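You operate a simulated robot arm through the tools that you are given. There is no shell and no other tool.

You are at the controls of a simulated robot arm. One attempt, no reset.

## Task
Put things in order on the top of the repair bench. At the end: the blue filter cartridge from the top of the repair bench stands where the grey filter cartridge stood; the white module (marked "Motor") stands where the blue filter cartridge stood; the grey filter cartridge from the top of the repair bench stands where the black head stood; the black head is on the flat grey box (marked "Spare card"); whatever was shut is shut again. Leave all else as you found it, and nothing knocked over.

It is judged by the outcome, as a careful person would: the job done as asked, and still so three seconds after it is handed in. It fails if anything else is knocked over, pushed out of place, dropped, spilled or broken.

## Robot
A 6-joint arm with a two-finger gripper, fixed in place. Base frame: the origin is at the foot of the arm, x ahead of it, y to its left, z up; the work surface is at about z = 0. Lengths are in mm, angles in degrees, forces in N, time in s.
With the tool pointing down near the work surface it reaches from about 180 to 480 mm from the base axis. Its first joint turns from -66.0 to 66.0 degrees. Payload 1.76 kg.
The tool frame sits at the grasp point between the pads (the TCP): z along the fingers, y along the line on which they close. The tips reach 29 mm beyond it. The gripper opens to 82 mm; its body begins 58 mm behind the TCP.
Orientation is that of the tool frame in the base frame, as [roll, pitch, yaw] about the fixed x, y, z axes, in that order (R = Rz(yaw) Ry(pitch) Rx(roll)). With the fingers straight down and closing along the base's y, the tool's x points along the base's -x, its y along +y and its z along -z.

## Interface
- The arm moves only by the tool play_rows. Its argument "series" is a list of rows, each an object (a shift or turn left out is 0, a gripper value left out holds the last) with "dr": the turn, a rotation vector about the tool's x, y, z in degrees, a list of three; "travel": the shift along the tool's x, y, z in mm, a list of three; "grip": the finger opening in mm, from 0 to 82. In form: [{"dr": [ax, ay, az], "travel": [x, y, z], "grip": grip}, ...]. A call has 1 to 20 rows; each row is the pose to reach, as a shift and turn from the pose commanded when the call began, along the tool's axes at that moment. Each row takes 0.2 s and may step no farther than 50 mm and 8.6 degrees from the row before; otherwise, or with a gripper value out of range, the whole call is refused. Where a pose cannot be reached the arm comes as near as it can. A force on the tool above 40 N (or 10 N above the force at the start of the call, whichever is more), or a blocked arm, ends the call early, and 0.2 s more pass. The fingers move at their own pace (about 203.5 mm/s each) and stop on an object; they squeeze with about 28 N. The grip force told is the motor's: it shows also when the fingers shut on nothing. Time passes only in rows, and 0.2 s behind the last, so rows that repeat a pose let the fingers close. The reply holds the time, the measured pose of the TCP, the force on the tool along the base axes, the opening and the grip force, in the units named above and with some noise, with the torque about the TCP (base axes, N m) and any sound that the robot's microphone picked up, and new pictures: "pictures" is both (left out), scene, wrist or none.
- Cameras (640 x 400 px; columns grow to the right, rows downward): "scene" is fixed at [59.5, 357.2, 435.2]; the picture's right is [-0.52, -0.86, 0.00], its down [-0.49, 0.30, -0.82] and it looks along [0.70, -0.42, -0.57] (base axes); focal length 306 px, centre (320, 200). "wrist" rides on the gripper at [79, 4, -89] in the tool frame; the picture's right is [-0.05, 1.00, 0.00], its down [-0.71, -0.04, -0.71] and it looks along [-0.71, -0.04, 0.71] (tool axes); focal length 256 px, centre (320, 200). There is no depth. A picture from a camera that has moved, and an enlarged one, comes with that camera's place and axes in the base frame and with its lens. The place of the scene camera against the robot may be out by one fixed shift of up to 25 mm in any direction.
- inspect(camera, box): a new picture of the part [left, top, right, bottom] of that camera's present view, enlarged. No time passes.
- hand_in(): hands the job in; it is judged then, once.

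Nothing tells you positions but the pictures and the camera data. Unless the task says otherwise, let go and move clear before handing in.

The tools are called after "Call:" as a command line: name --argument value ..., lists and objects as JSON in quotes. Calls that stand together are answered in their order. play_rows: Moves the arm, as the interface text tells. Its arguments: {"type":"object","properties":{"series":{"type":"array","items":{"type":"object","properties":{"dr":{"type":"array","items":{"type":"number"}},"travel":{"type":"array","items":{"type":"number"}},"grip":{"type":"number"}}}},"pictures":{"type":"string","enum":["both","scene","wrist","none"]}},"required":["series"]} The other tools are called the same way: inspect (camera, box) takes an enlarged picture of a part of a camera's view; hand_in () hands the job in.

At the start:

```text
time_s: 0.0
tool_pos: [298.0, 163.3, 241.2]
ee_rot: [179.9, -0.1, 180.0]
ft_force: [0.4, 0.3, 0.1]
torque: [0.02, -0.01, 0.04]
opening: 82.1
gripper_force: 0.0
```

scene: 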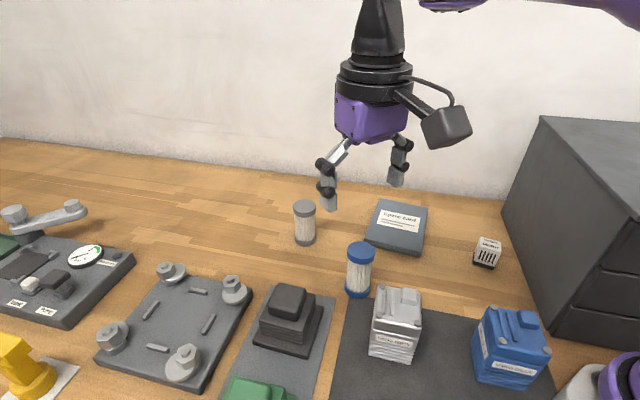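
wrist: 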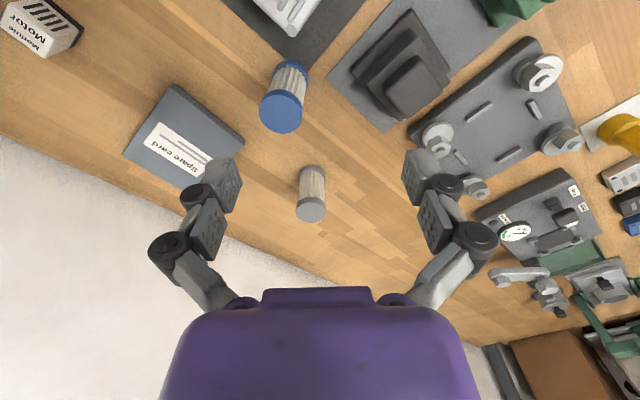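

I can see the blue and grey cartridges, a dark stepped block on a mat, the flat "Spare card" box, a small white cube and a dark cabinet on the right. I'll enlarge the pictures to read the labels and find positions before I move.

Call:
inspect --camera "scene" --box '[220, 180, 380, 280]'

Call:
inspect --camera "scene" --box '[350, 180, 560, 311]'

Call:
inspect --camera "scene" --box '[220, 270, 428, 400]'

Call:
inspect --camera "scene" --box '[400, 250, 640, 400]'

Call:
inspect --camera "wrist" --box '[0, 0, 240, 150]'

Call:
inspect --camera "wrist" --box '[220, 0, 540, 200]'

```text
4.00 times, centred on (300, 230) of scene
camera zoom: at [59.5, 357.2, 435.2], right [-0.52, -0.86, 0.0], down [-0.49, 0.3, -0.82], along [0.7, -0.42, -0.57], focal length 1224 px, centre (400, 80)
```

zoom: 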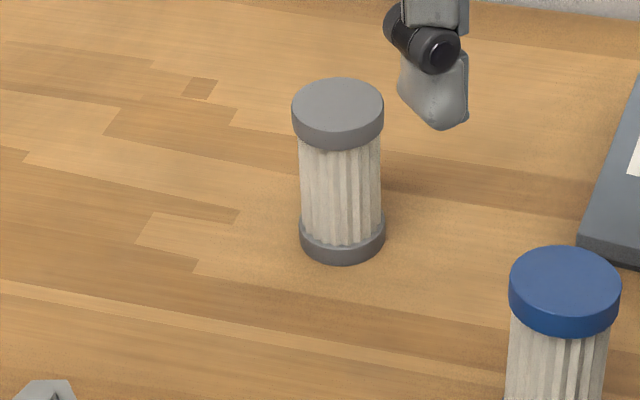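

```text
3.05 times, centred on (455, 246) of scene
camera zoom: at [59.5, 357.2, 435.2], right [-0.52, -0.86, 0.0], down [-0.49, 0.3, -0.82], along [0.7, -0.42, -0.57], focal length 932 px, centre (-91, 61)
```

zoom: 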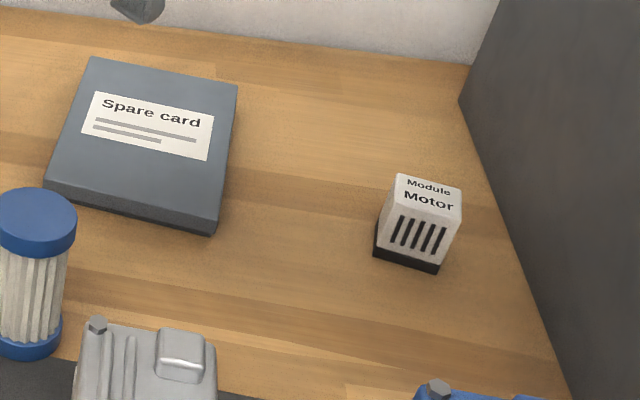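

```text
3.08 times, centred on (324, 335) of scene
camera zoom: at [59.5, 357.2, 435.2], right [-0.52, -0.86, 0.0], down [-0.49, 0.3, -0.82], along [0.7, -0.42, -0.57], focal length 941 px, centre (308, -215)
```

zoom: 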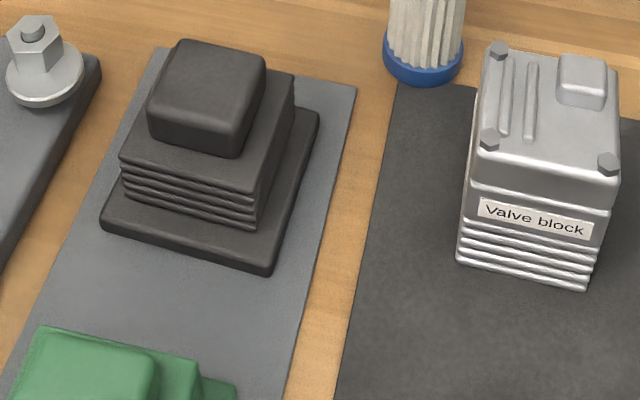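

```text
2.67 times, centred on (520, 325) of scene
camera zoom: at [59.5, 357.2, 435.2], right [-0.52, -0.86, 0.0], down [-0.49, 0.3, -0.82], along [0.7, -0.42, -0.57], focal length 816 px, centre (-213, -133)
```

zoom: 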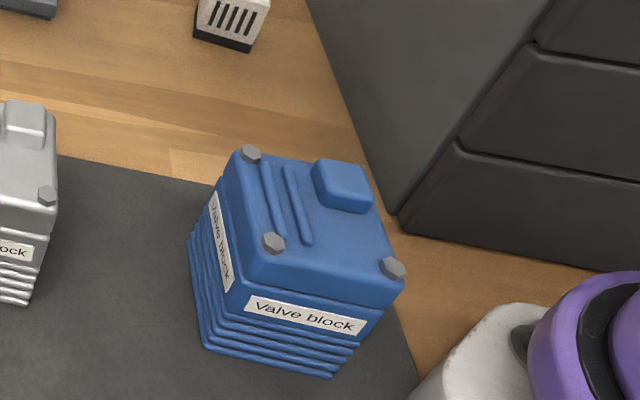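

```text
2.67 times, centred on (120, 75) of wrist
camera zoom: at [218.6, 165.4, 329.9], right [0.05, 1.0, 0.0], down [0.71, -0.04, 0.71], along [0.71, -0.04, -0.71], focal length 683 px, centre (853, 533)
```

zoom: 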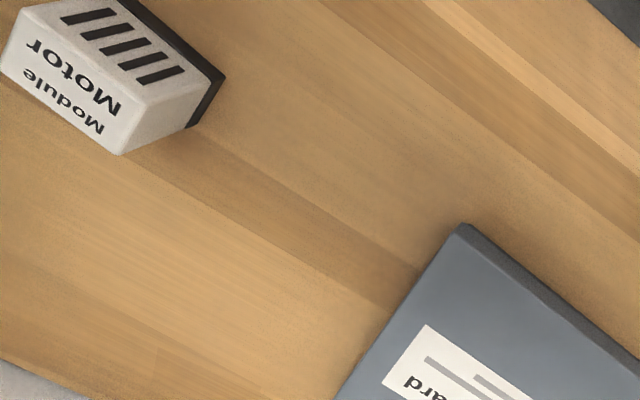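

```text
2.00 times, centred on (380, 100) of wrist
camera zoom: at [218.6, 165.4, 329.9], right [0.05, 1.0, 0.0], down [0.71, -0.04, 0.71], along [0.71, -0.04, -0.71], focal length 512 px, centre (200, 400)
```

zoom: 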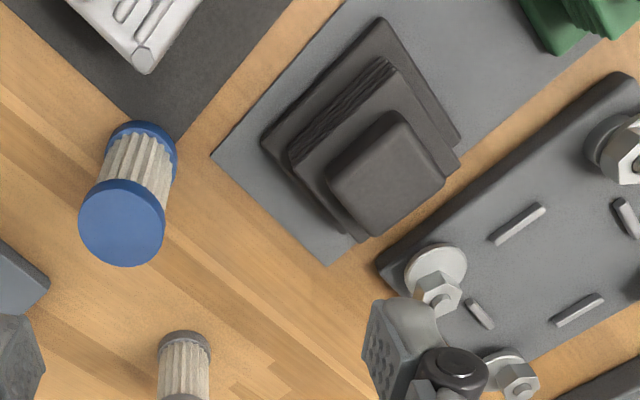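

All the items I need are on the bench top. The black head is the dark stepped block near (331, 256), the grey cartridge is near (482, 139), blue near (333, 122), the Motor module near (255, -120), and the Spare card box near (409, -36). Nothing needs a buffer spot if I go head, grey, blue, Motor. I'll start by hovering over the head with the tool turned to match it and take a better picture.

Call:
play_rows --series '[{"dr": [0, 0, -7.5], "travel": [-5.5, 15.5, 2], "grip": 82}, {"dr": [0, 0, -15], "travel": [-11, 31, 4]}, {"dr": [0, 0, -22.5], "travel": [-16.5, 46.5, 6]}, {"dr": [0, 0, -30], "travel": [-22, 62, 8]}, {"dr": [0, 0, -37.5], "travel": [-27.5, 77.5, 10]}, {"dr": [0, 0, -45], "travel": [-33, 93, 12]}, {"dr": [0, 0, -45], "travel": [-33, 93, 12]}]'

```text
time_s: 1.6
tool_pos: [331.4, 255.8, 227.7]
ee_rot: [180.0, -0.1, -134.9]
ft_force: [-0.6, -0.1, 0.7]
torque: [-0.02, 0.0, 0.0]
opening: 82.0
gripper_force: 0.1
camera wrist: at [272.1, 201.7, 317.4], right [-0.67, 0.74, 0.0], down [0.53, 0.47, 0.71], along [0.52, 0.47, -0.71], focal length 256 px, centre (320, 200)
```

scene: 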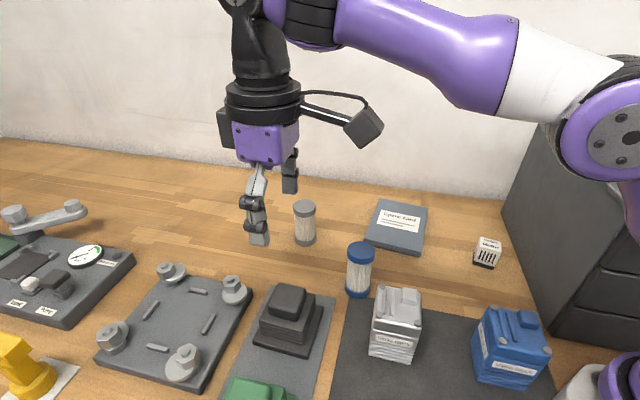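
wrist: 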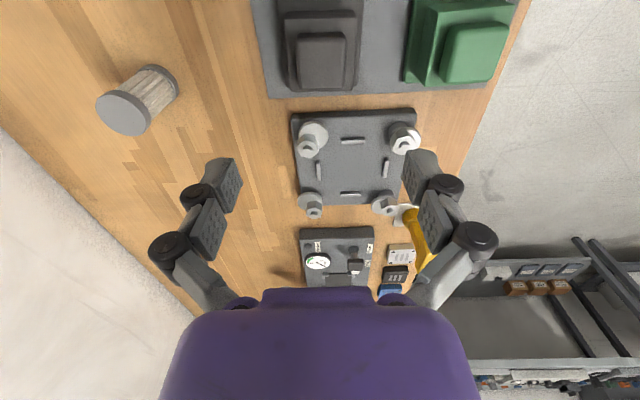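

The head now sits at the top of the wrist view, close to the tool axis and square with the tool. I'll enlarge it to measure.

Call:
inspect --camera "wrist" --box '[240, 0, 400, 100]'

Call:
inspect --camera "scene" --box '[230, 270, 350, 370]'

```text
4.00 times, centred on (320, 50) of wrist
camera zoom: at [272.1, 201.7, 317.4], right [-0.67, 0.74, 0.0], down [0.53, 0.47, 0.71], along [0.52, 0.47, -0.71], focal length 1024 px, centre (320, 800)
```

zoom: 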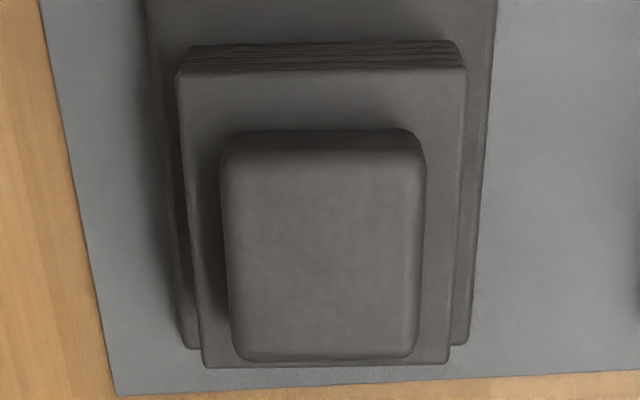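

```text
4.00 times, centred on (290, 320) of scene
camera zoom: at [59.5, 357.2, 435.2], right [-0.52, -0.86, 0.0], down [-0.49, 0.3, -0.82], along [0.7, -0.42, -0.57], focal length 1224 px, centre (440, -280)
```

zoom: 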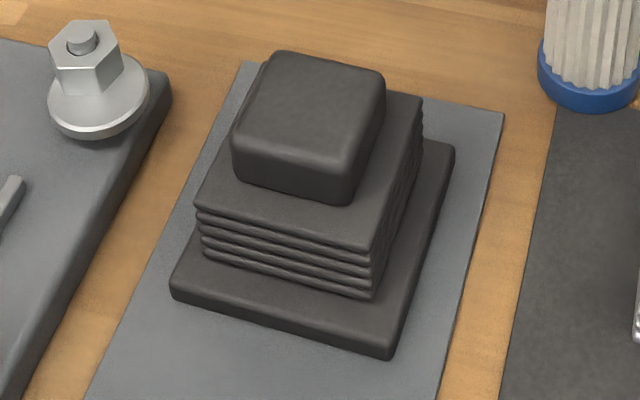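

The tool axis is centred on the head to within about 1 mm. I'll descend 100 mm, still clear of it, to fix its heights from a second viewpoint.

Call:
play_rows --series '[{"dr": [0, 0, 0.5], "travel": [0, 0, 33]}, {"dr": [0, 0, 1], "travel": [0, 0, 66]}, {"dr": [0, 0, 1.5], "travel": [0, 0, 98]}, {"dr": [0, 0, 1.5], "travel": [0, 0, 98]}]'

Call:
inspect --camera "wrist" --box '[216, 0, 424, 130]'

```text
time_s: 2.6
tool_pos: [331.5, 256.1, 129.9]
ee_rot: [180.0, -0.1, -136.5]
ft_force: [-0.1, -0.6, -0.2]
torque: [0.0, 0.0, 0.03]
opening: 82.1
gripper_force: 0.0
camera wrist: at [270.3, 202.5, 218.5], right [-0.65, 0.76, 0.0], down [0.54, 0.46, 0.71], along [0.54, 0.46, -0.71], focal length 256 px, centre (320, 200)
```

scene: 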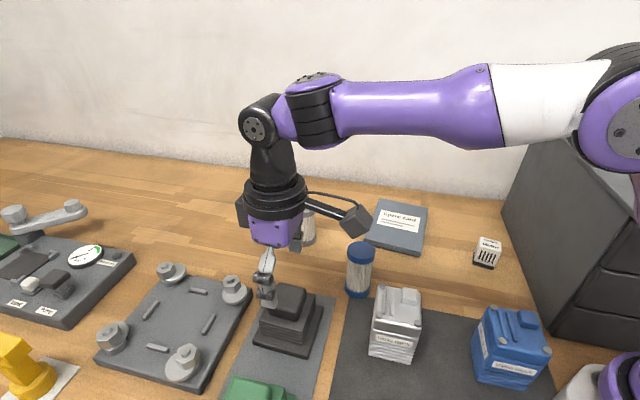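
wrist: 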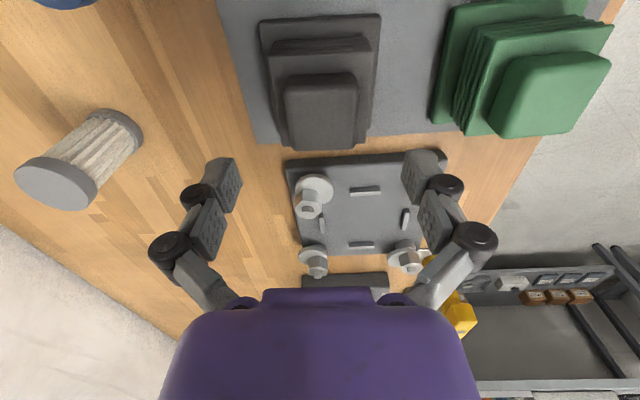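

```text
3.08 times, centred on (320, 65) of wrist
camera zoom: at [270.3, 202.5, 218.5], right [-0.65, 0.76, 0.0], down [0.54, 0.46, 0.71], along [0.54, 0.46, -0.71], focal length 788 px, centre (320, 615)
```

zoom: 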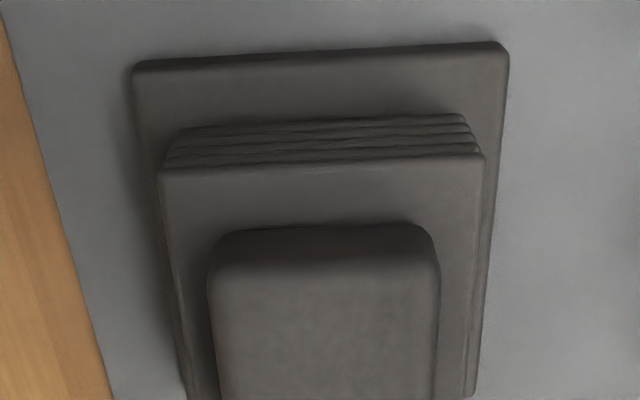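

The tool is lined up and centred on the head, so its original centre is about (332, 257). I'll go down with the open fingers either side of the ribbed body, keeping the tips above its base plate.

Call:
play_rows --series '[{"travel": [0, 0, 22]}, {"travel": [0, 0, 44]}, {"travel": [0, 0, 60]}, {"travel": [0, 0, 72]}, {"travel": [0, 0, 82]}, {"travel": [0, 0, 82]}]'

Call:
inspect --camera "scene" --box '[200, 240, 360, 370]'

Call:
inspect --camera "wrist" --box '[160, 60, 480, 260]'

```text
time_s: 4.0
tool_pos: [332.1, 256.8, 47.9]
ee_rot: [-180.0, 0.1, -136.5]
ft_force: [-0.7, 0.3, 0.9]
torque: [-0.02, -0.04, -0.03]
opening: 82.0
gripper_force: 0.0
camera wrist: at [270.2, 203.2, 136.9], right [-0.65, 0.76, 0.0], down [0.54, 0.46, 0.71], along [0.54, 0.46, -0.71], focal length 256 px, centre (320, 200)
```

scene: 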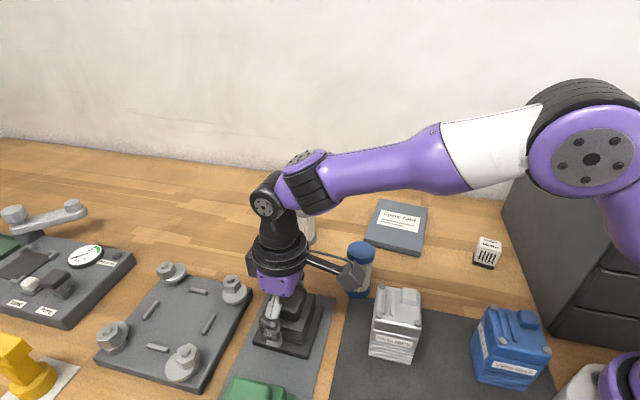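
wrist: 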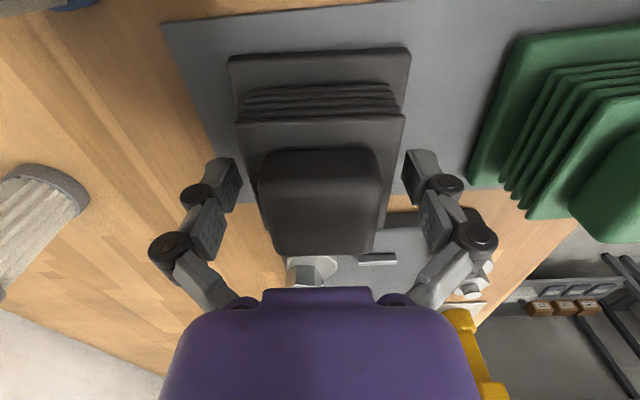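

```text
3.08 times, centred on (280, 305) of scene
camera zoom: at [59.5, 357.2, 435.2], right [-0.52, -0.86, 0.0], down [-0.49, 0.3, -0.82], along [0.7, -0.42, -0.57], focal length 941 px, centre (443, -123)
```

zoom: 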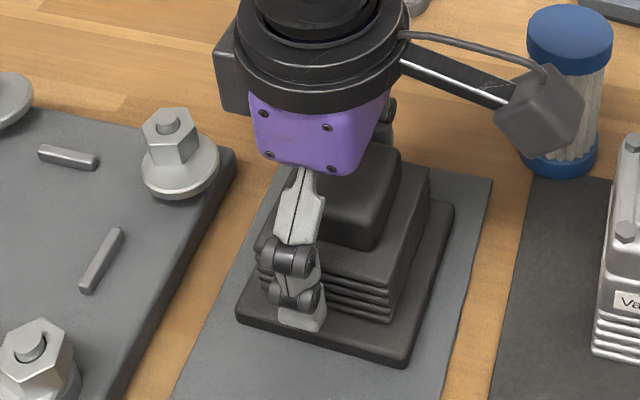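

```text
2.00 times, centred on (320, 160) of wrist
camera zoom: at [270.2, 203.2, 136.9], right [-0.65, 0.76, 0.0], down [0.54, 0.46, 0.71], along [0.54, 0.46, -0.71], focal length 512 px, centre (320, 280)
```

zoom: 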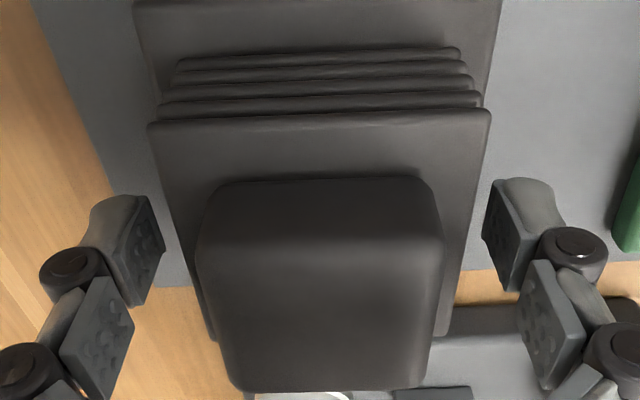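

The fingers straddle the 65 mm wide body evenly and nothing has touched. I'll close now.

Call:
play_rows --series '[{"grip": 66}, {"grip": 55}, {"grip": 55}, {"grip": 55}]'

Call:
inspect --camera "wrist" --box '[160, 60, 480, 260]'

```text
time_s: 5.0
tool_pos: [331.7, 257.4, 48.4]
ee_rot: [-180.0, 0.0, -136.5]
ft_force: [-4.5, 1.4, 5.2]
torque: [-0.02, 0.2, -0.06]
opening: 63.4
gripper_force: 28.0
camera wrist: at [270.2, 203.2, 137.4], right [-0.65, 0.76, 0.0], down [0.54, 0.46, 0.71], along [0.54, 0.46, -0.71], focal length 256 px, centre (320, 200)
```

scene: 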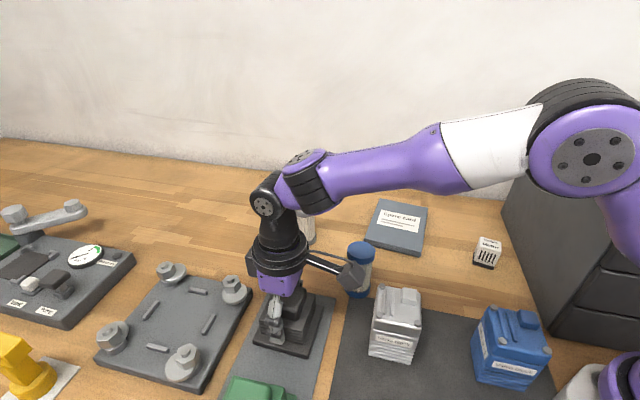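
wrist: 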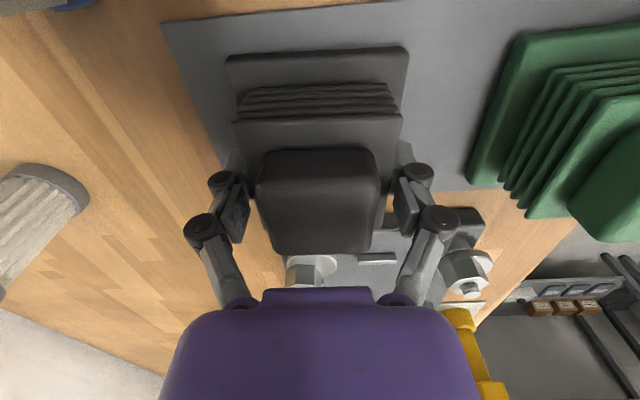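

```text
2.00 times, centred on (320, 160) of wrist
camera zoom: at [270.2, 203.2, 137.4], right [-0.65, 0.76, 0.0], down [0.54, 0.46, 0.71], along [0.54, 0.46, -0.71], focal length 512 px, centre (320, 280)
```

zoom: 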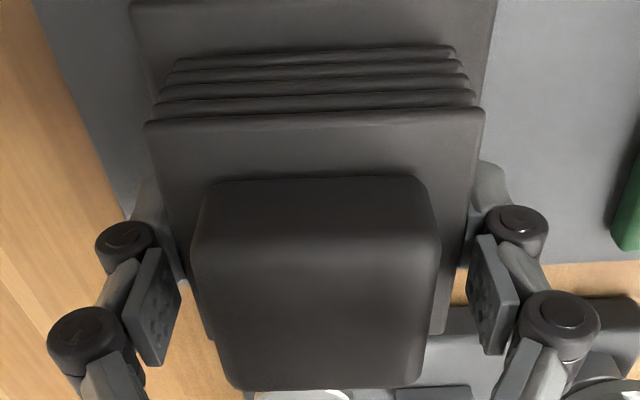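

The head is gripped at 63 mm. I'll lift a little to check the hold.

Call:
play_rows --series '[{"travel": [0, 0, -5]}, {"travel": [0, 0, -12]}, {"travel": [0, 0, -20]}, {"travel": [0, 0, -30]}, {"travel": [0, 0, -30]}]'

Call:
inspect --camera "scene" --box '[200, 220, 360, 370]'

```text
time_s: 6.2
tool_pos: [331.9, 256.9, 79.0]
ee_rot: [179.9, 0.0, -136.5]
ft_force: [0.5, -0.2, -0.2]
torque: [0.0, 0.0, 0.0]
opening: 54.8
gripper_force: 0.0
camera wrist: at [270.4, 202.7, 168.1], right [-0.65, 0.76, 0.0], down [0.54, 0.46, 0.71], along [0.54, 0.46, -0.71], focal length 256 px, centre (320, 200)
```

scene: 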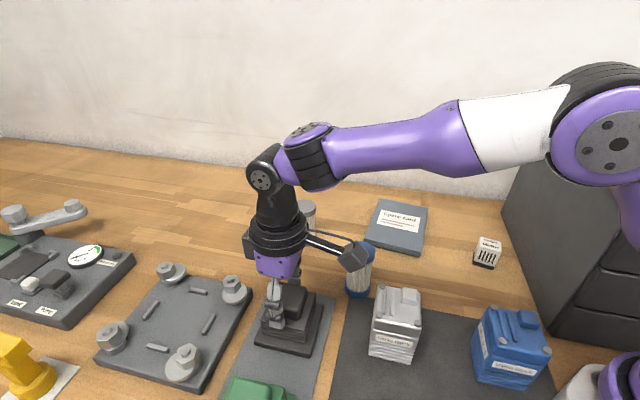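
wrist: 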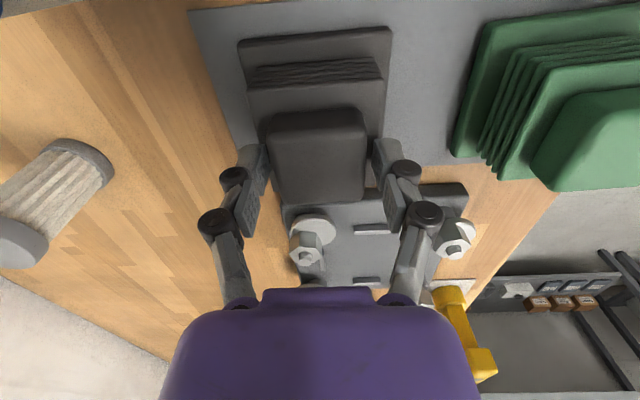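

```text
2.67 times, centred on (280, 295) of scene
camera zoom: at [59.5, 357.2, 435.2], right [-0.52, -0.86, 0.0], down [-0.49, 0.3, -0.82], along [0.7, -0.42, -0.57], focal length 816 px, centre (427, -53)
```

zoom: 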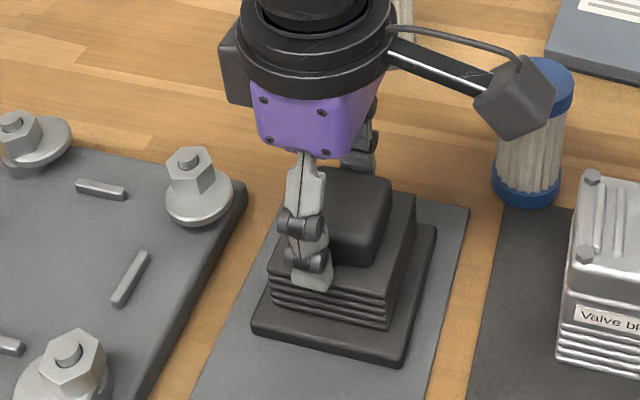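

The fingers slipped off the body and the head stayed on the mat, hardly moved. I'll look closely at the knob before gripping that instead.

Call:
inspect --camera "wrist" --box '[160, 20, 480, 220]'

Call:
inspect --camera "scene" --box '[240, 270, 340, 360]'

```text
2.00 times, centred on (320, 120) of wrist
camera zoom: at [270.4, 202.7, 168.1], right [-0.65, 0.76, 0.0], down [0.54, 0.46, 0.71], along [0.54, 0.46, -0.71], focal length 512 px, centre (320, 360)
```

zoom: 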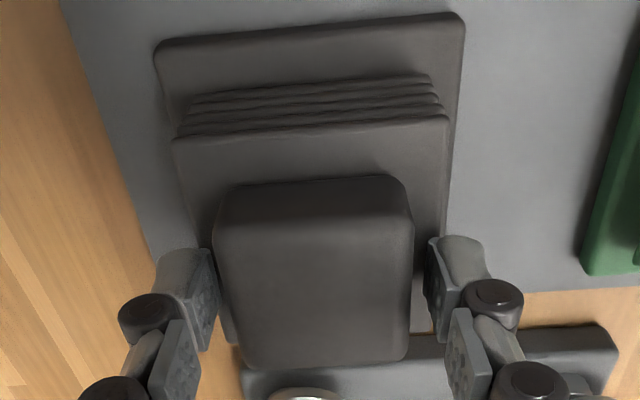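

```text
4.44 times, centred on (290, 315) of scene
camera zoom: at [59.5, 357.2, 435.2], right [-0.52, -0.86, 0.0], down [-0.49, 0.3, -0.82], along [0.7, -0.42, -0.57], focal length 1360 px, centre (453, -311)
```

zoom: 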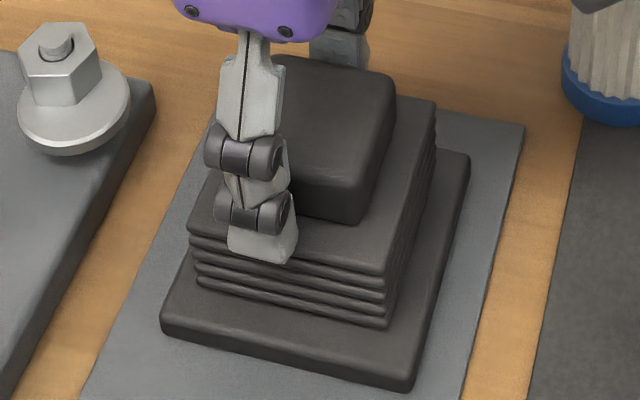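

Call:
play_rows --series '[{"grip": 45, "travel": [0, 0, 2]}, {"grip": 30, "travel": [0, 0, 2]}, {"grip": 30, "travel": [0, 0, 2]}, {"grip": 30, "travel": [0, 0, 2]}]'

Call:
inspect --camera "wrist" --box '[160, 20, 480, 220]'

Call:
inspect --camera "scene" --box '[240, 270, 340, 360]'

```text
time_s: 7.1
tool_pos: [332.7, 256.6, 78.5]
ee_rot: [-179.9, 0.2, -136.3]
ft_force: [-1.7, -0.4, 4.2]
torque: [-0.09, -0.01, 0.17]
opening: 43.8
gripper_force: 28.3
stopped in row 4: the force on the tool passed its limit at 41 N (the readings are from after the stop); the commanded pose is now the measured one
camera wrist: at [271.0, 203.0, 167.6], right [-0.65, 0.76, 0.0], down [0.54, 0.46, 0.71], along [0.54, 0.46, -0.71], focal length 256 px, centre (320, 200)
```

scene: 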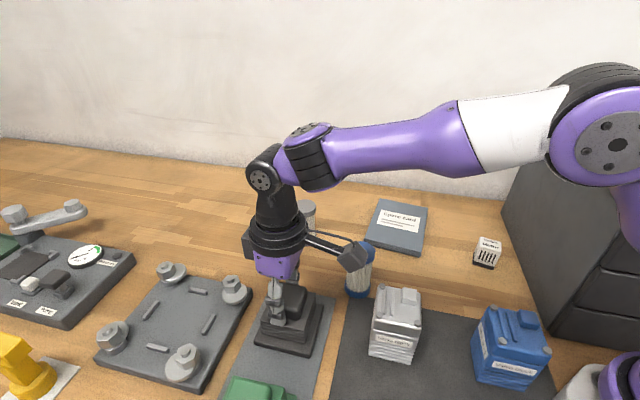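
wrist: 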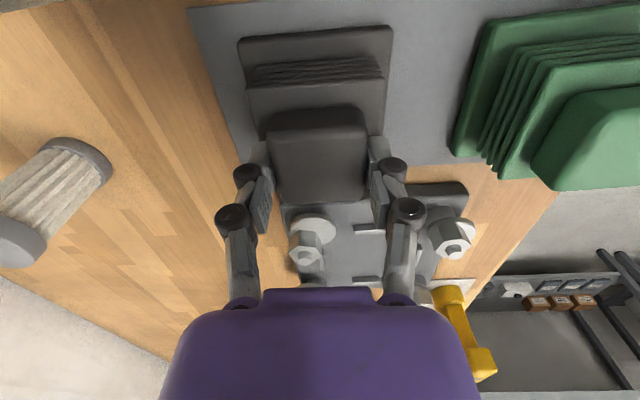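

```text
2.00 times, centred on (320, 120) of wrist
camera zoom: at [271.0, 203.0, 167.6], right [-0.65, 0.76, 0.0], down [0.54, 0.46, 0.71], along [0.54, 0.46, -0.71], focal length 512 px, centre (320, 360)
```

zoom: 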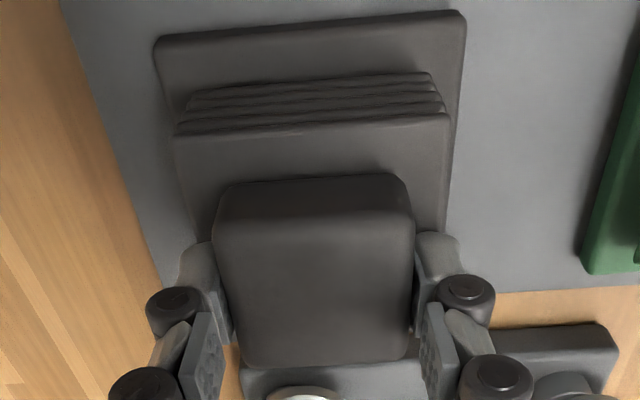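

```text
4.44 times, centred on (290, 315) of scene
camera zoom: at [59.5, 357.2, 435.2], right [-0.52, -0.86, 0.0], down [-0.49, 0.3, -0.82], along [0.7, -0.42, -0.57], focal length 1360 px, centre (453, -311)
```

zoom: 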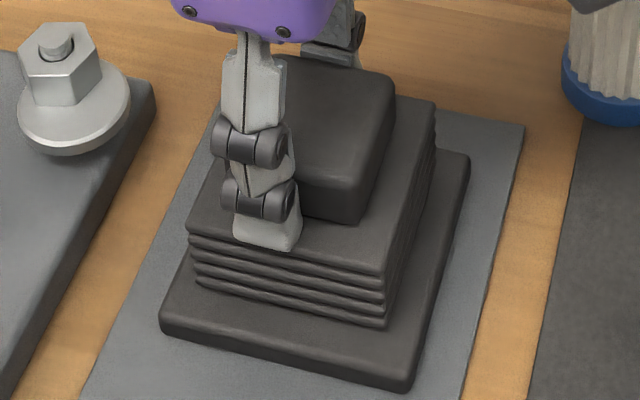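

The knob is gripped at 44 mm, with the tips resting on the shoulder. I'll try a very small lift and read the force.

Call:
play_rows --series '[{"travel": [0, 0, -2]}, {"travel": [0, 0, -4]}, {"travel": [0, 0, -6]}]'

Call:
inspect --camera "scene" --box '[240, 270, 340, 360]'

```text
time_s: 7.9
tool_pos: [331.5, 257.7, 85.1]
ee_rot: [179.9, 0.1, -136.3]
ft_force: [0.3, 0.1, -6.6]
torque: [0.04, 0.0, 0.01]
opening: 43.5
gripper_force: 27.9
camera wrist: at [271.0, 202.9, 173.1], right [-0.65, 0.76, 0.0], down [0.54, 0.46, 0.71], along [0.54, 0.46, -0.71], focal length 256 px, centre (320, 200)
```

scene: 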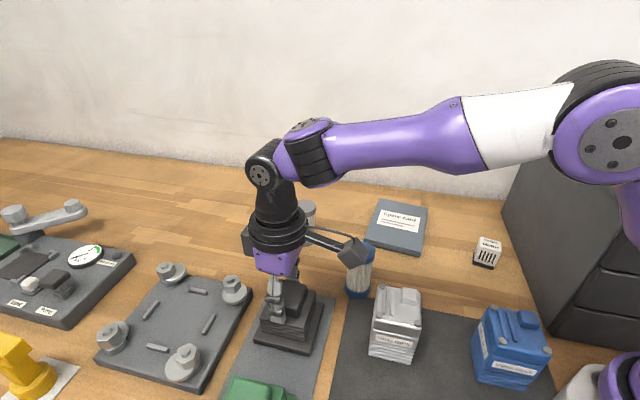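
wrist: 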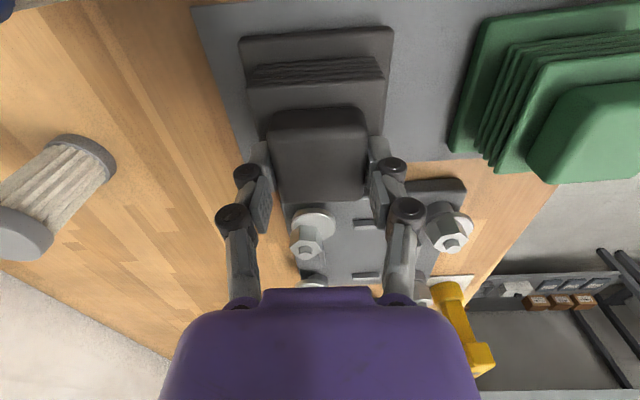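

```text
4.44 times, centred on (290, 315) of scene
camera zoom: at [59.5, 357.2, 435.2], right [-0.52, -0.86, 0.0], down [-0.49, 0.3, -0.82], along [0.7, -0.42, -0.57], focal length 1360 px, centre (453, -311)
```

zoom: 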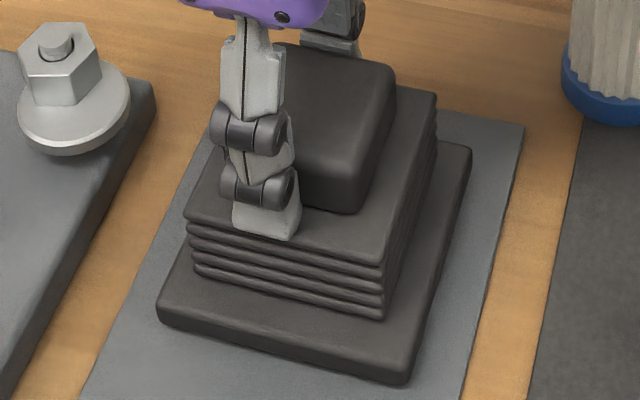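

The head is lifted: about 6.6 N is hanging from the gripper and it moves with the fingers. Next I'll raise it well clear and carry it over to the Spare card box near (409, -37).

Call:
play_rows --series '[{"travel": [0, 0, -25]}, {"travel": [0, 0, -60]}, {"travel": [0, 0, -95]}, {"travel": [0, 0, -115]}, {"dr": [0, 0, 0.6], "travel": [14.7, -26.7, -115]}, {"dr": [0, 0, 1.1], "travel": [29.4, -53.4, -115]}, {"dr": [0, 0, 1.7], "travel": [44.2, -80.1, -115]}, {"dr": [0, 0, 2.2], "travel": [58.9, -106.8, -115]}, {"dr": [0, 0, 2.8], "travel": [73.6, -133.5, -115]}, {"dr": [0, 0, 3.4], "travel": [88.3, -160.2, -115]}, {"dr": [0, 0, 3.9], "travel": [103, -186.9, -115]}, {"dr": [0, 0, 4.5], "travel": [117.8, -213.6, -115]}, {"dr": [0, 0, 5], "travel": [132.5, -240.3, -115]}, {"dr": [0, 0, 5.6], "travel": [147.2, -267, -115]}, {"dr": [0, 0, 5.6], "travel": [147.2, -267, -115]}]'

Call:
inspect --camera "wrist" --box '[100, 0, 500, 250]'

Call:
inspect --camera "scene" --box '[300, 100, 540, 300]'

```text
time_s: 11.1
tool_pos: [409.6, -39.1, 198.6]
ee_rot: [179.9, 0.1, -142.0]
ft_force: [0.1, -0.1, -5.2]
torque: [-0.02, -0.01, 0.03]
opening: 43.7
gripper_force: 28.0
camera wrist: at [344.1, -86.4, 287.3], right [-0.57, 0.82, 0.0], down [0.58, 0.4, 0.71], along [0.58, 0.41, -0.71], focal length 256 px, centre (320, 200)
```

scene: 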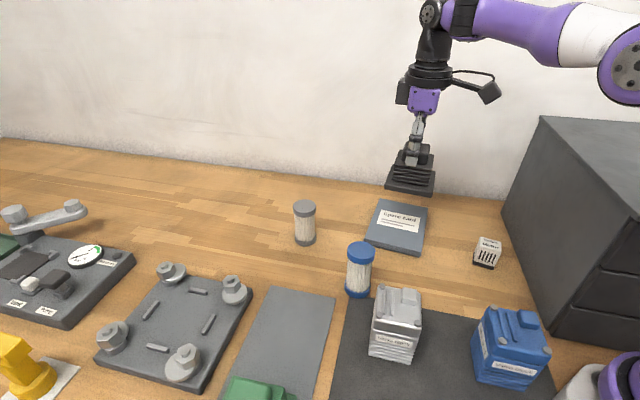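
wrist: 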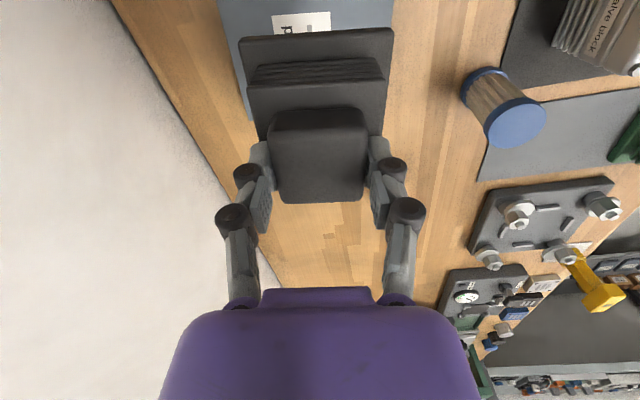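

```text
1.60 times, centred on (300, 125) of wrist
camera zoom: at [344.1, -86.4, 287.3], right [-0.57, 0.82, 0.0], down [0.58, 0.4, 0.71], along [0.58, 0.41, -0.71], focal length 410 px, centre (352, 320)
```

zoom: 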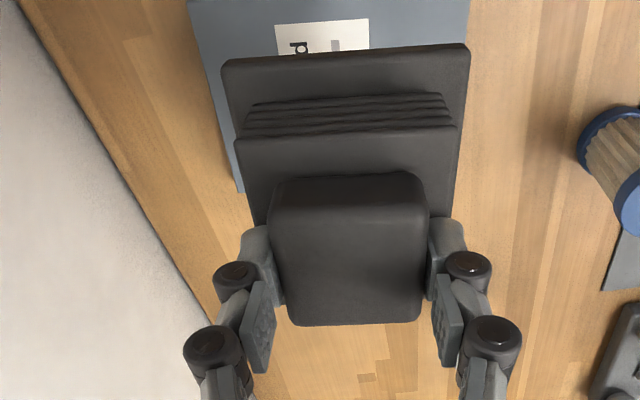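

```text
2.00 times, centred on (420, 200) of scene
camera zoom: at [59.5, 357.1, 435.2], right [-0.52, -0.86, 0.0], down [-0.49, 0.3, -0.82], along [0.7, -0.42, -0.57], focal length 612 px, centre (120, 200)
```

zoom: 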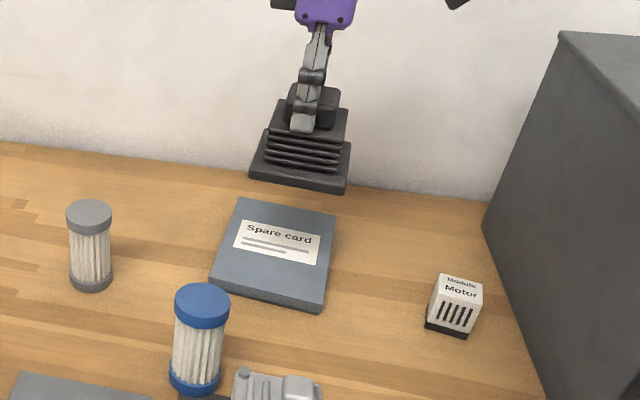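

The head is above the box and squared to it. The box centre looks to be near (418, -44), so I'll shift slightly and lower towards it.

Call:
play_rows --series '[{"travel": [-1.8, -4.5, 15]}, {"travel": [-3.6, -9, 45]}, {"travel": [-3.6, -9, 70]}, {"travel": [-3.6, -9, 90]}, {"travel": [-3.6, -9, 90]}]'

Call:
inspect --camera "wrist" --box '[100, 0, 500, 250]'

Call:
inspect --camera "scene" --box '[330, 160, 490, 280]'

```text
time_s: 12.3
tool_pos: [420.9, -43.0, 107.8]
ee_rot: [180.0, 0.0, -142.0]
ft_force: [0.2, -0.1, -5.2]
torque: [0.05, 0.01, -0.02]
opening: 43.6
gripper_force: 28.2
camera wrist: at [354.0, -90.5, 196.2], right [-0.57, 0.82, 0.0], down [0.58, 0.4, 0.71], along [0.58, 0.41, -0.71], focal length 256 px, centre (320, 200)
```

scene: 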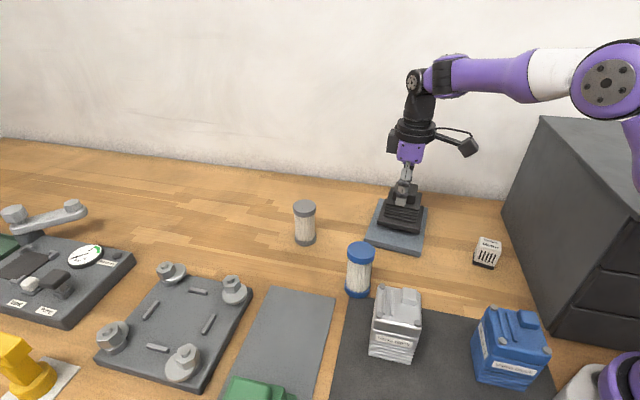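
wrist: 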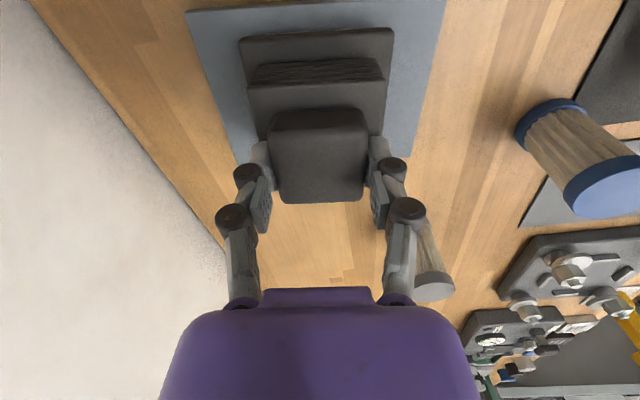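

```text
1.60 times, centred on (300, 125) of wrist
camera zoom: at [354.0, -90.5, 196.2], right [-0.57, 0.82, 0.0], down [0.58, 0.4, 0.71], along [0.58, 0.41, -0.71], focal length 410 px, centre (352, 320)
```

zoom: 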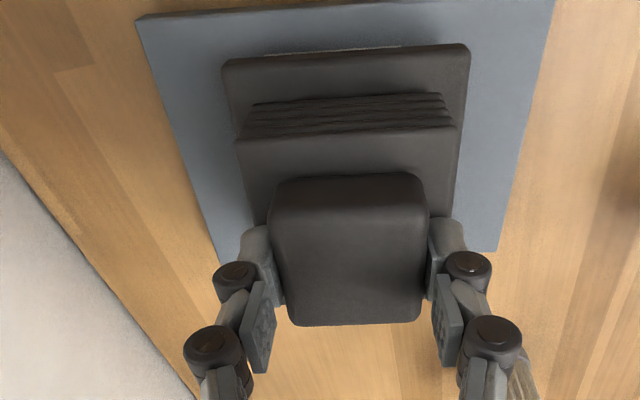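

```text
3.33 times, centred on (410, 220) of scene
camera zoom: at [59.5, 357.2, 435.2], right [-0.52, -0.86, 0.0], down [-0.49, 0.3, -0.82], along [0.7, -0.42, -0.57], focal length 1020 px, centre (20, 133)
```

zoom: 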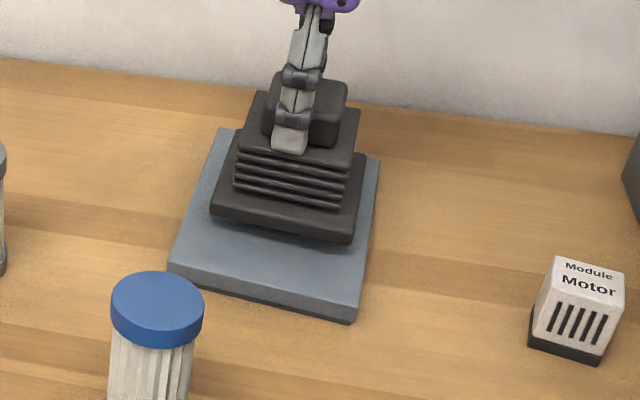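

The head is centred over the box and parallel to it. I'll lower in small steps and watch the force.

Call:
play_rows --series '[{"travel": [0, 0, 5]}, {"travel": [0, 0, 10]}, {"travel": [0, 0, 12]}, {"travel": [0, 0, 14]}, {"travel": [0, 0, 14]}]' --pictures "scene"

Call:
inspect --camera "scene" --box '[350, 180, 450, 260]'

```text
time_s: 13.5
tool_pos: [417.2, -43.2, 94.1]
ee_rot: [-180.0, 0.1, -142.0]
ft_force: [0.2, 0.5, -5.6]
torque: [0.03, 0.01, -0.01]
opening: 43.3
gripper_force: 27.6
```

scene: 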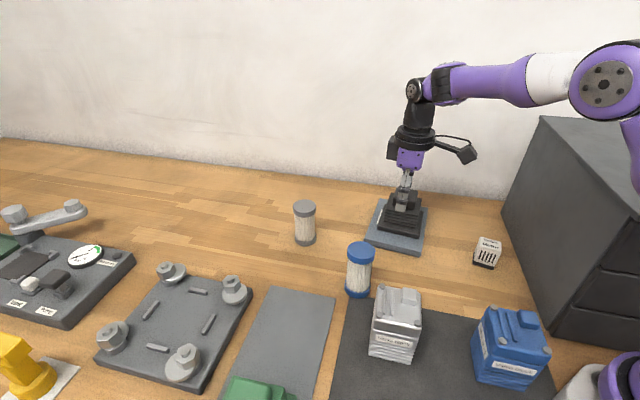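

```text
5.00 times, centred on (400, 220) of scene
camera zoom: at [59.5, 357.2, 435.2], right [-0.52, -0.86, 0.0], down [-0.49, 0.3, -0.82], along [0.7, -0.42, -0.57], focal length 1529 px, centre (-80, 100)
```

zoom: 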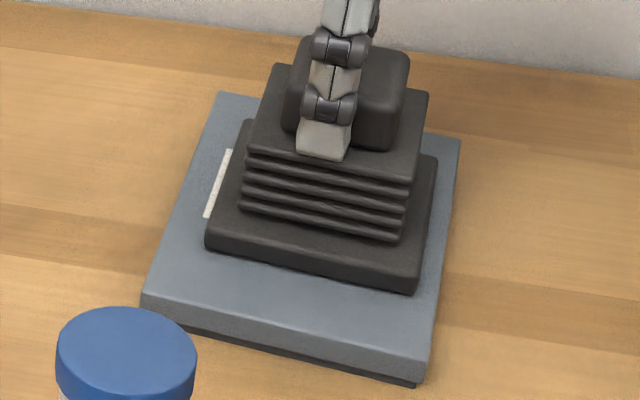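

Call:
play_rows --series '[{"travel": [0, 0, 1]}, {"travel": [0, 0, 2]}, {"travel": [0, 0, 2]}]' --pictures "none"

```text
time_s: 14.3
tool_pos: [418.4, -43.7, 94.3]
ee_rot: [180.0, 0.2, -142.0]
ft_force: [-6.5, 0.2, 16.8]
torque: [-0.11, 0.51, 0.02]
opening: 43.8
gripper_force: 28.2
```

The head has landed on the box (+17 N). I'll take off a little of the pressure, then release and rise straight up.

Call:
play_rows --series '[{"travel": [0, 0, -1]}, {"travel": [0, 0, -1.5]}, {"grip": 60, "travel": [0, 0, -1.5]}, {"grip": 75, "travel": [0, 0, -1.5]}, {"grip": 75, "travel": [0, 0, -1.5]}]' --pictures "both"

Call:
inspect --camera "scene" --box '[350, 180, 450, 260]'

```text
time_s: 15.5
tool_pos: [418.5, -43.5, 94.4]
ee_rot: [-180.0, 0.0, -142.0]
ft_force: [0.9, 0.5, -0.9]
torque: [-0.02, 0.01, -0.01]
opening: 75.0
gripper_force: 0.1
camera wrist: at [352.3, -90.8, 183.4], right [-0.57, 0.82, 0.0], down [0.58, 0.4, 0.71], along [0.58, 0.41, -0.71], focal length 256 px, centre (320, 200)
```

scene: 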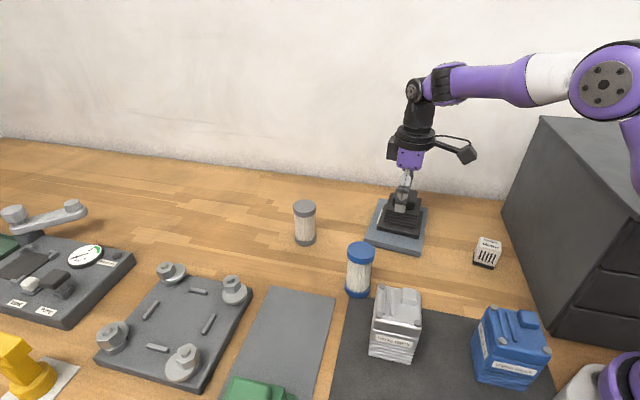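
wrist: 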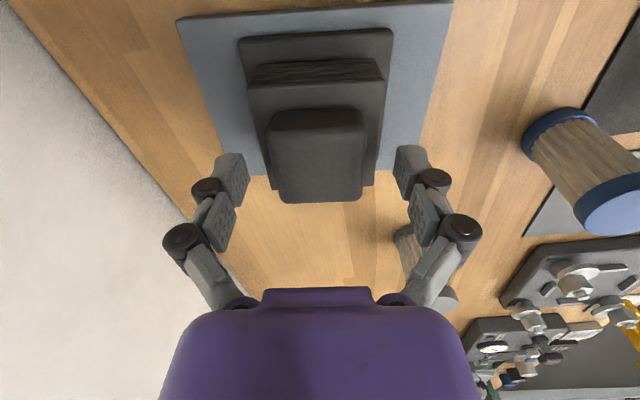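

```text
5.00 times, centred on (400, 220) of scene
camera zoom: at [59.5, 357.2, 435.2], right [-0.52, -0.86, 0.0], down [-0.49, 0.3, -0.82], along [0.7, -0.42, -0.57], focal length 1529 px, centre (-80, 100)
```

zoom: 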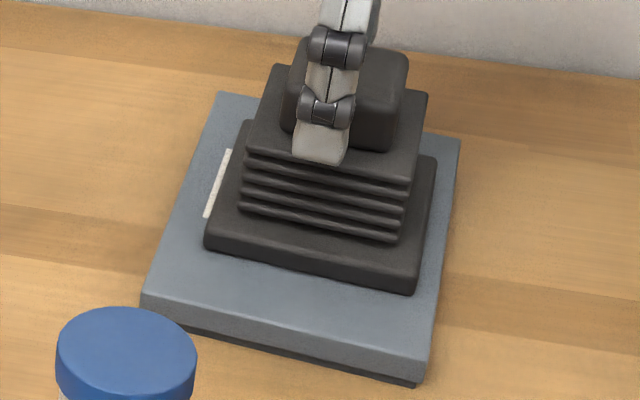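

The head is resting squarely on the box. I'll rise and move over to look at the grey cartridge.

Call:
play_rows --series '[{"travel": [0, 0, -20], "grip": 75}, {"travel": [0, 0, -60]}, {"travel": [0, 0, -100]}, {"travel": [0, 0, -135], "grip": 82}, {"dr": [0, 0, 4.4], "travel": [-16.6, 27.1, -135]}, {"dr": [0, 0, 8.8], "travel": [-33.2, 54.2, -135]}, {"dr": [0, 0, 13.2], "travel": [-49.8, 81.3, -135]}, {"dr": [0, 0, 17.6], "travel": [-66.5, 108.5, -135]}, {"dr": [0, 0, 22], "travel": [-83.1, 135.6, -135]}, {"dr": [0, 0, 22], "travel": [-83.1, 135.6, -135]}]'

Call:
inspect --camera "wrist" --box '[240, 60, 400, 160]'

```text
time_s: 17.7
tool_pos: [398.3, 114.8, 229.5]
ee_rot: [179.9, 0.1, -164.0]
ft_force: [0.4, -0.1, 0.4]
torque: [-0.02, 0.02, 0.01]
opening: 81.9
gripper_force: 0.1
camera wrist: at [320.2, 96.1, 318.5], right [-0.22, 0.97, 0.0], down [0.69, 0.16, 0.71], along [0.69, 0.16, -0.71], focal length 256 px, centre (320, 200)
```

scene: 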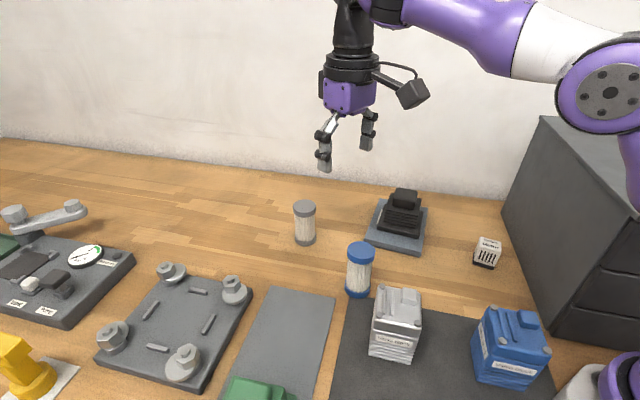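
wrist: 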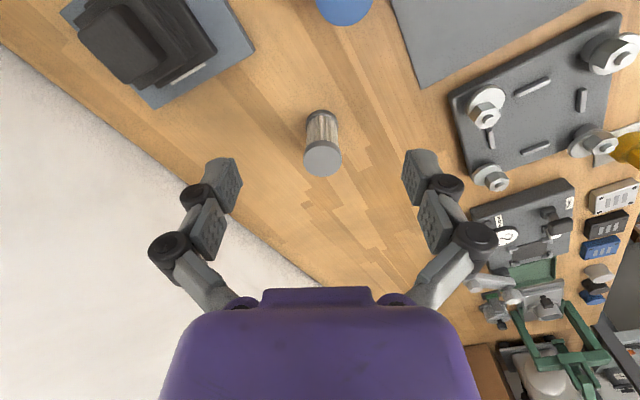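

```text
4.00 times, centred on (320, 110) of wrist
camera zoom: at [320.2, 96.1, 318.5], right [-0.22, 0.97, 0.0], down [0.69, 0.16, 0.71], along [0.69, 0.16, -0.71], focal length 1024 px, centre (320, 560)
```

zoom: 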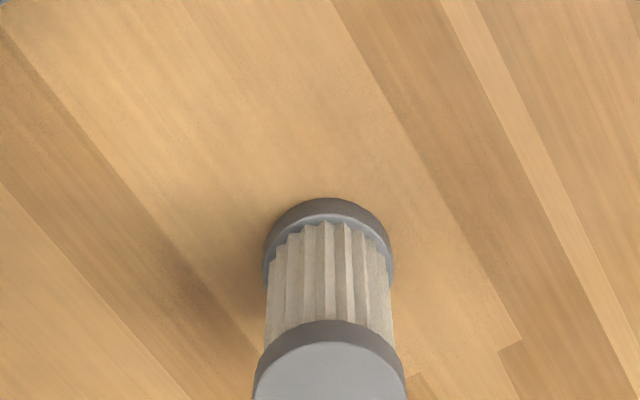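

The grey cartridge stands near (488, 138), is about 43 mm wide and 80 mm tall, and is roughly 507 mm out. That is past straight-down reach, so I'll tilt the fingers outward and see how far the arm goes.

Call:
play_rows --series '[{"dr": [0, -4, 0], "travel": [-22.7, -0.5, 20], "grip": 82}, {"dr": [0, -8, 0], "travel": [-45.4, -1, 40]}, {"dr": [0, -12, 0], "travel": [-68.2, -1.6, 60]}, {"dr": [0, -16, 0], "travel": [-90.9, -2.1, 80]}, {"dr": [0, -16, 0], "travel": [-90.9, -2.1, 80]}]'

Call:
inspect --camera "wrist" --box '[200, 20, 440, 170]'

```text
time_s: 18.9
tool_pos: [488.2, 139.6, 150.2]
ee_rot: [179.8, 16.2, -163.9]
ft_force: [0.0, -0.1, 1.1]
torque: [0.01, -0.01, 0.04]
opening: 82.1
gripper_force: 0.0
camera wrist: at [389.4, 114.4, 213.1], right [-0.23, 0.97, 0.02], down [0.47, 0.1, 0.88], along [0.85, 0.21, -0.48], focal length 256 px, centre (320, 200)
```

scene: 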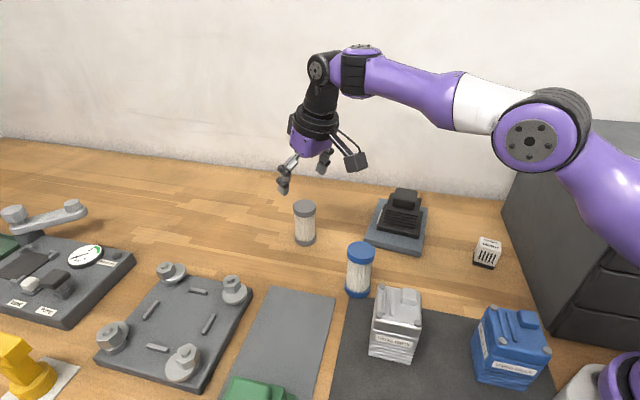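
wrist: 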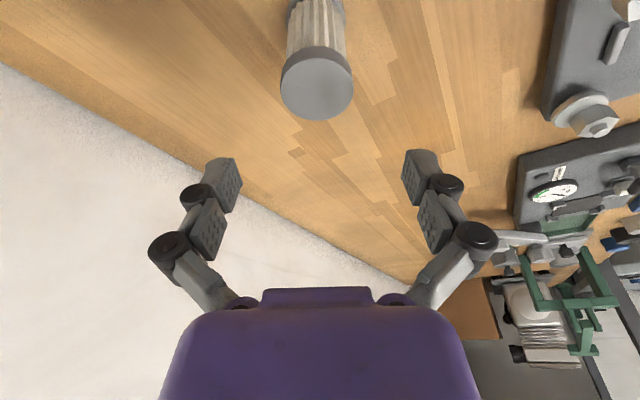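

```text
2.67 times, centred on (320, 95) of wrist
camera zoom: at [389.4, 114.4, 213.1], right [-0.23, 0.97, 0.02], down [0.47, 0.1, 0.88], along [0.85, 0.21, -0.48], focal length 683 px, centre (320, 480)
```

zoom: 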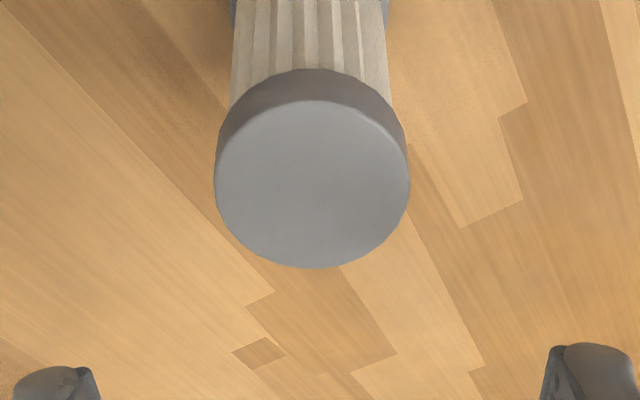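

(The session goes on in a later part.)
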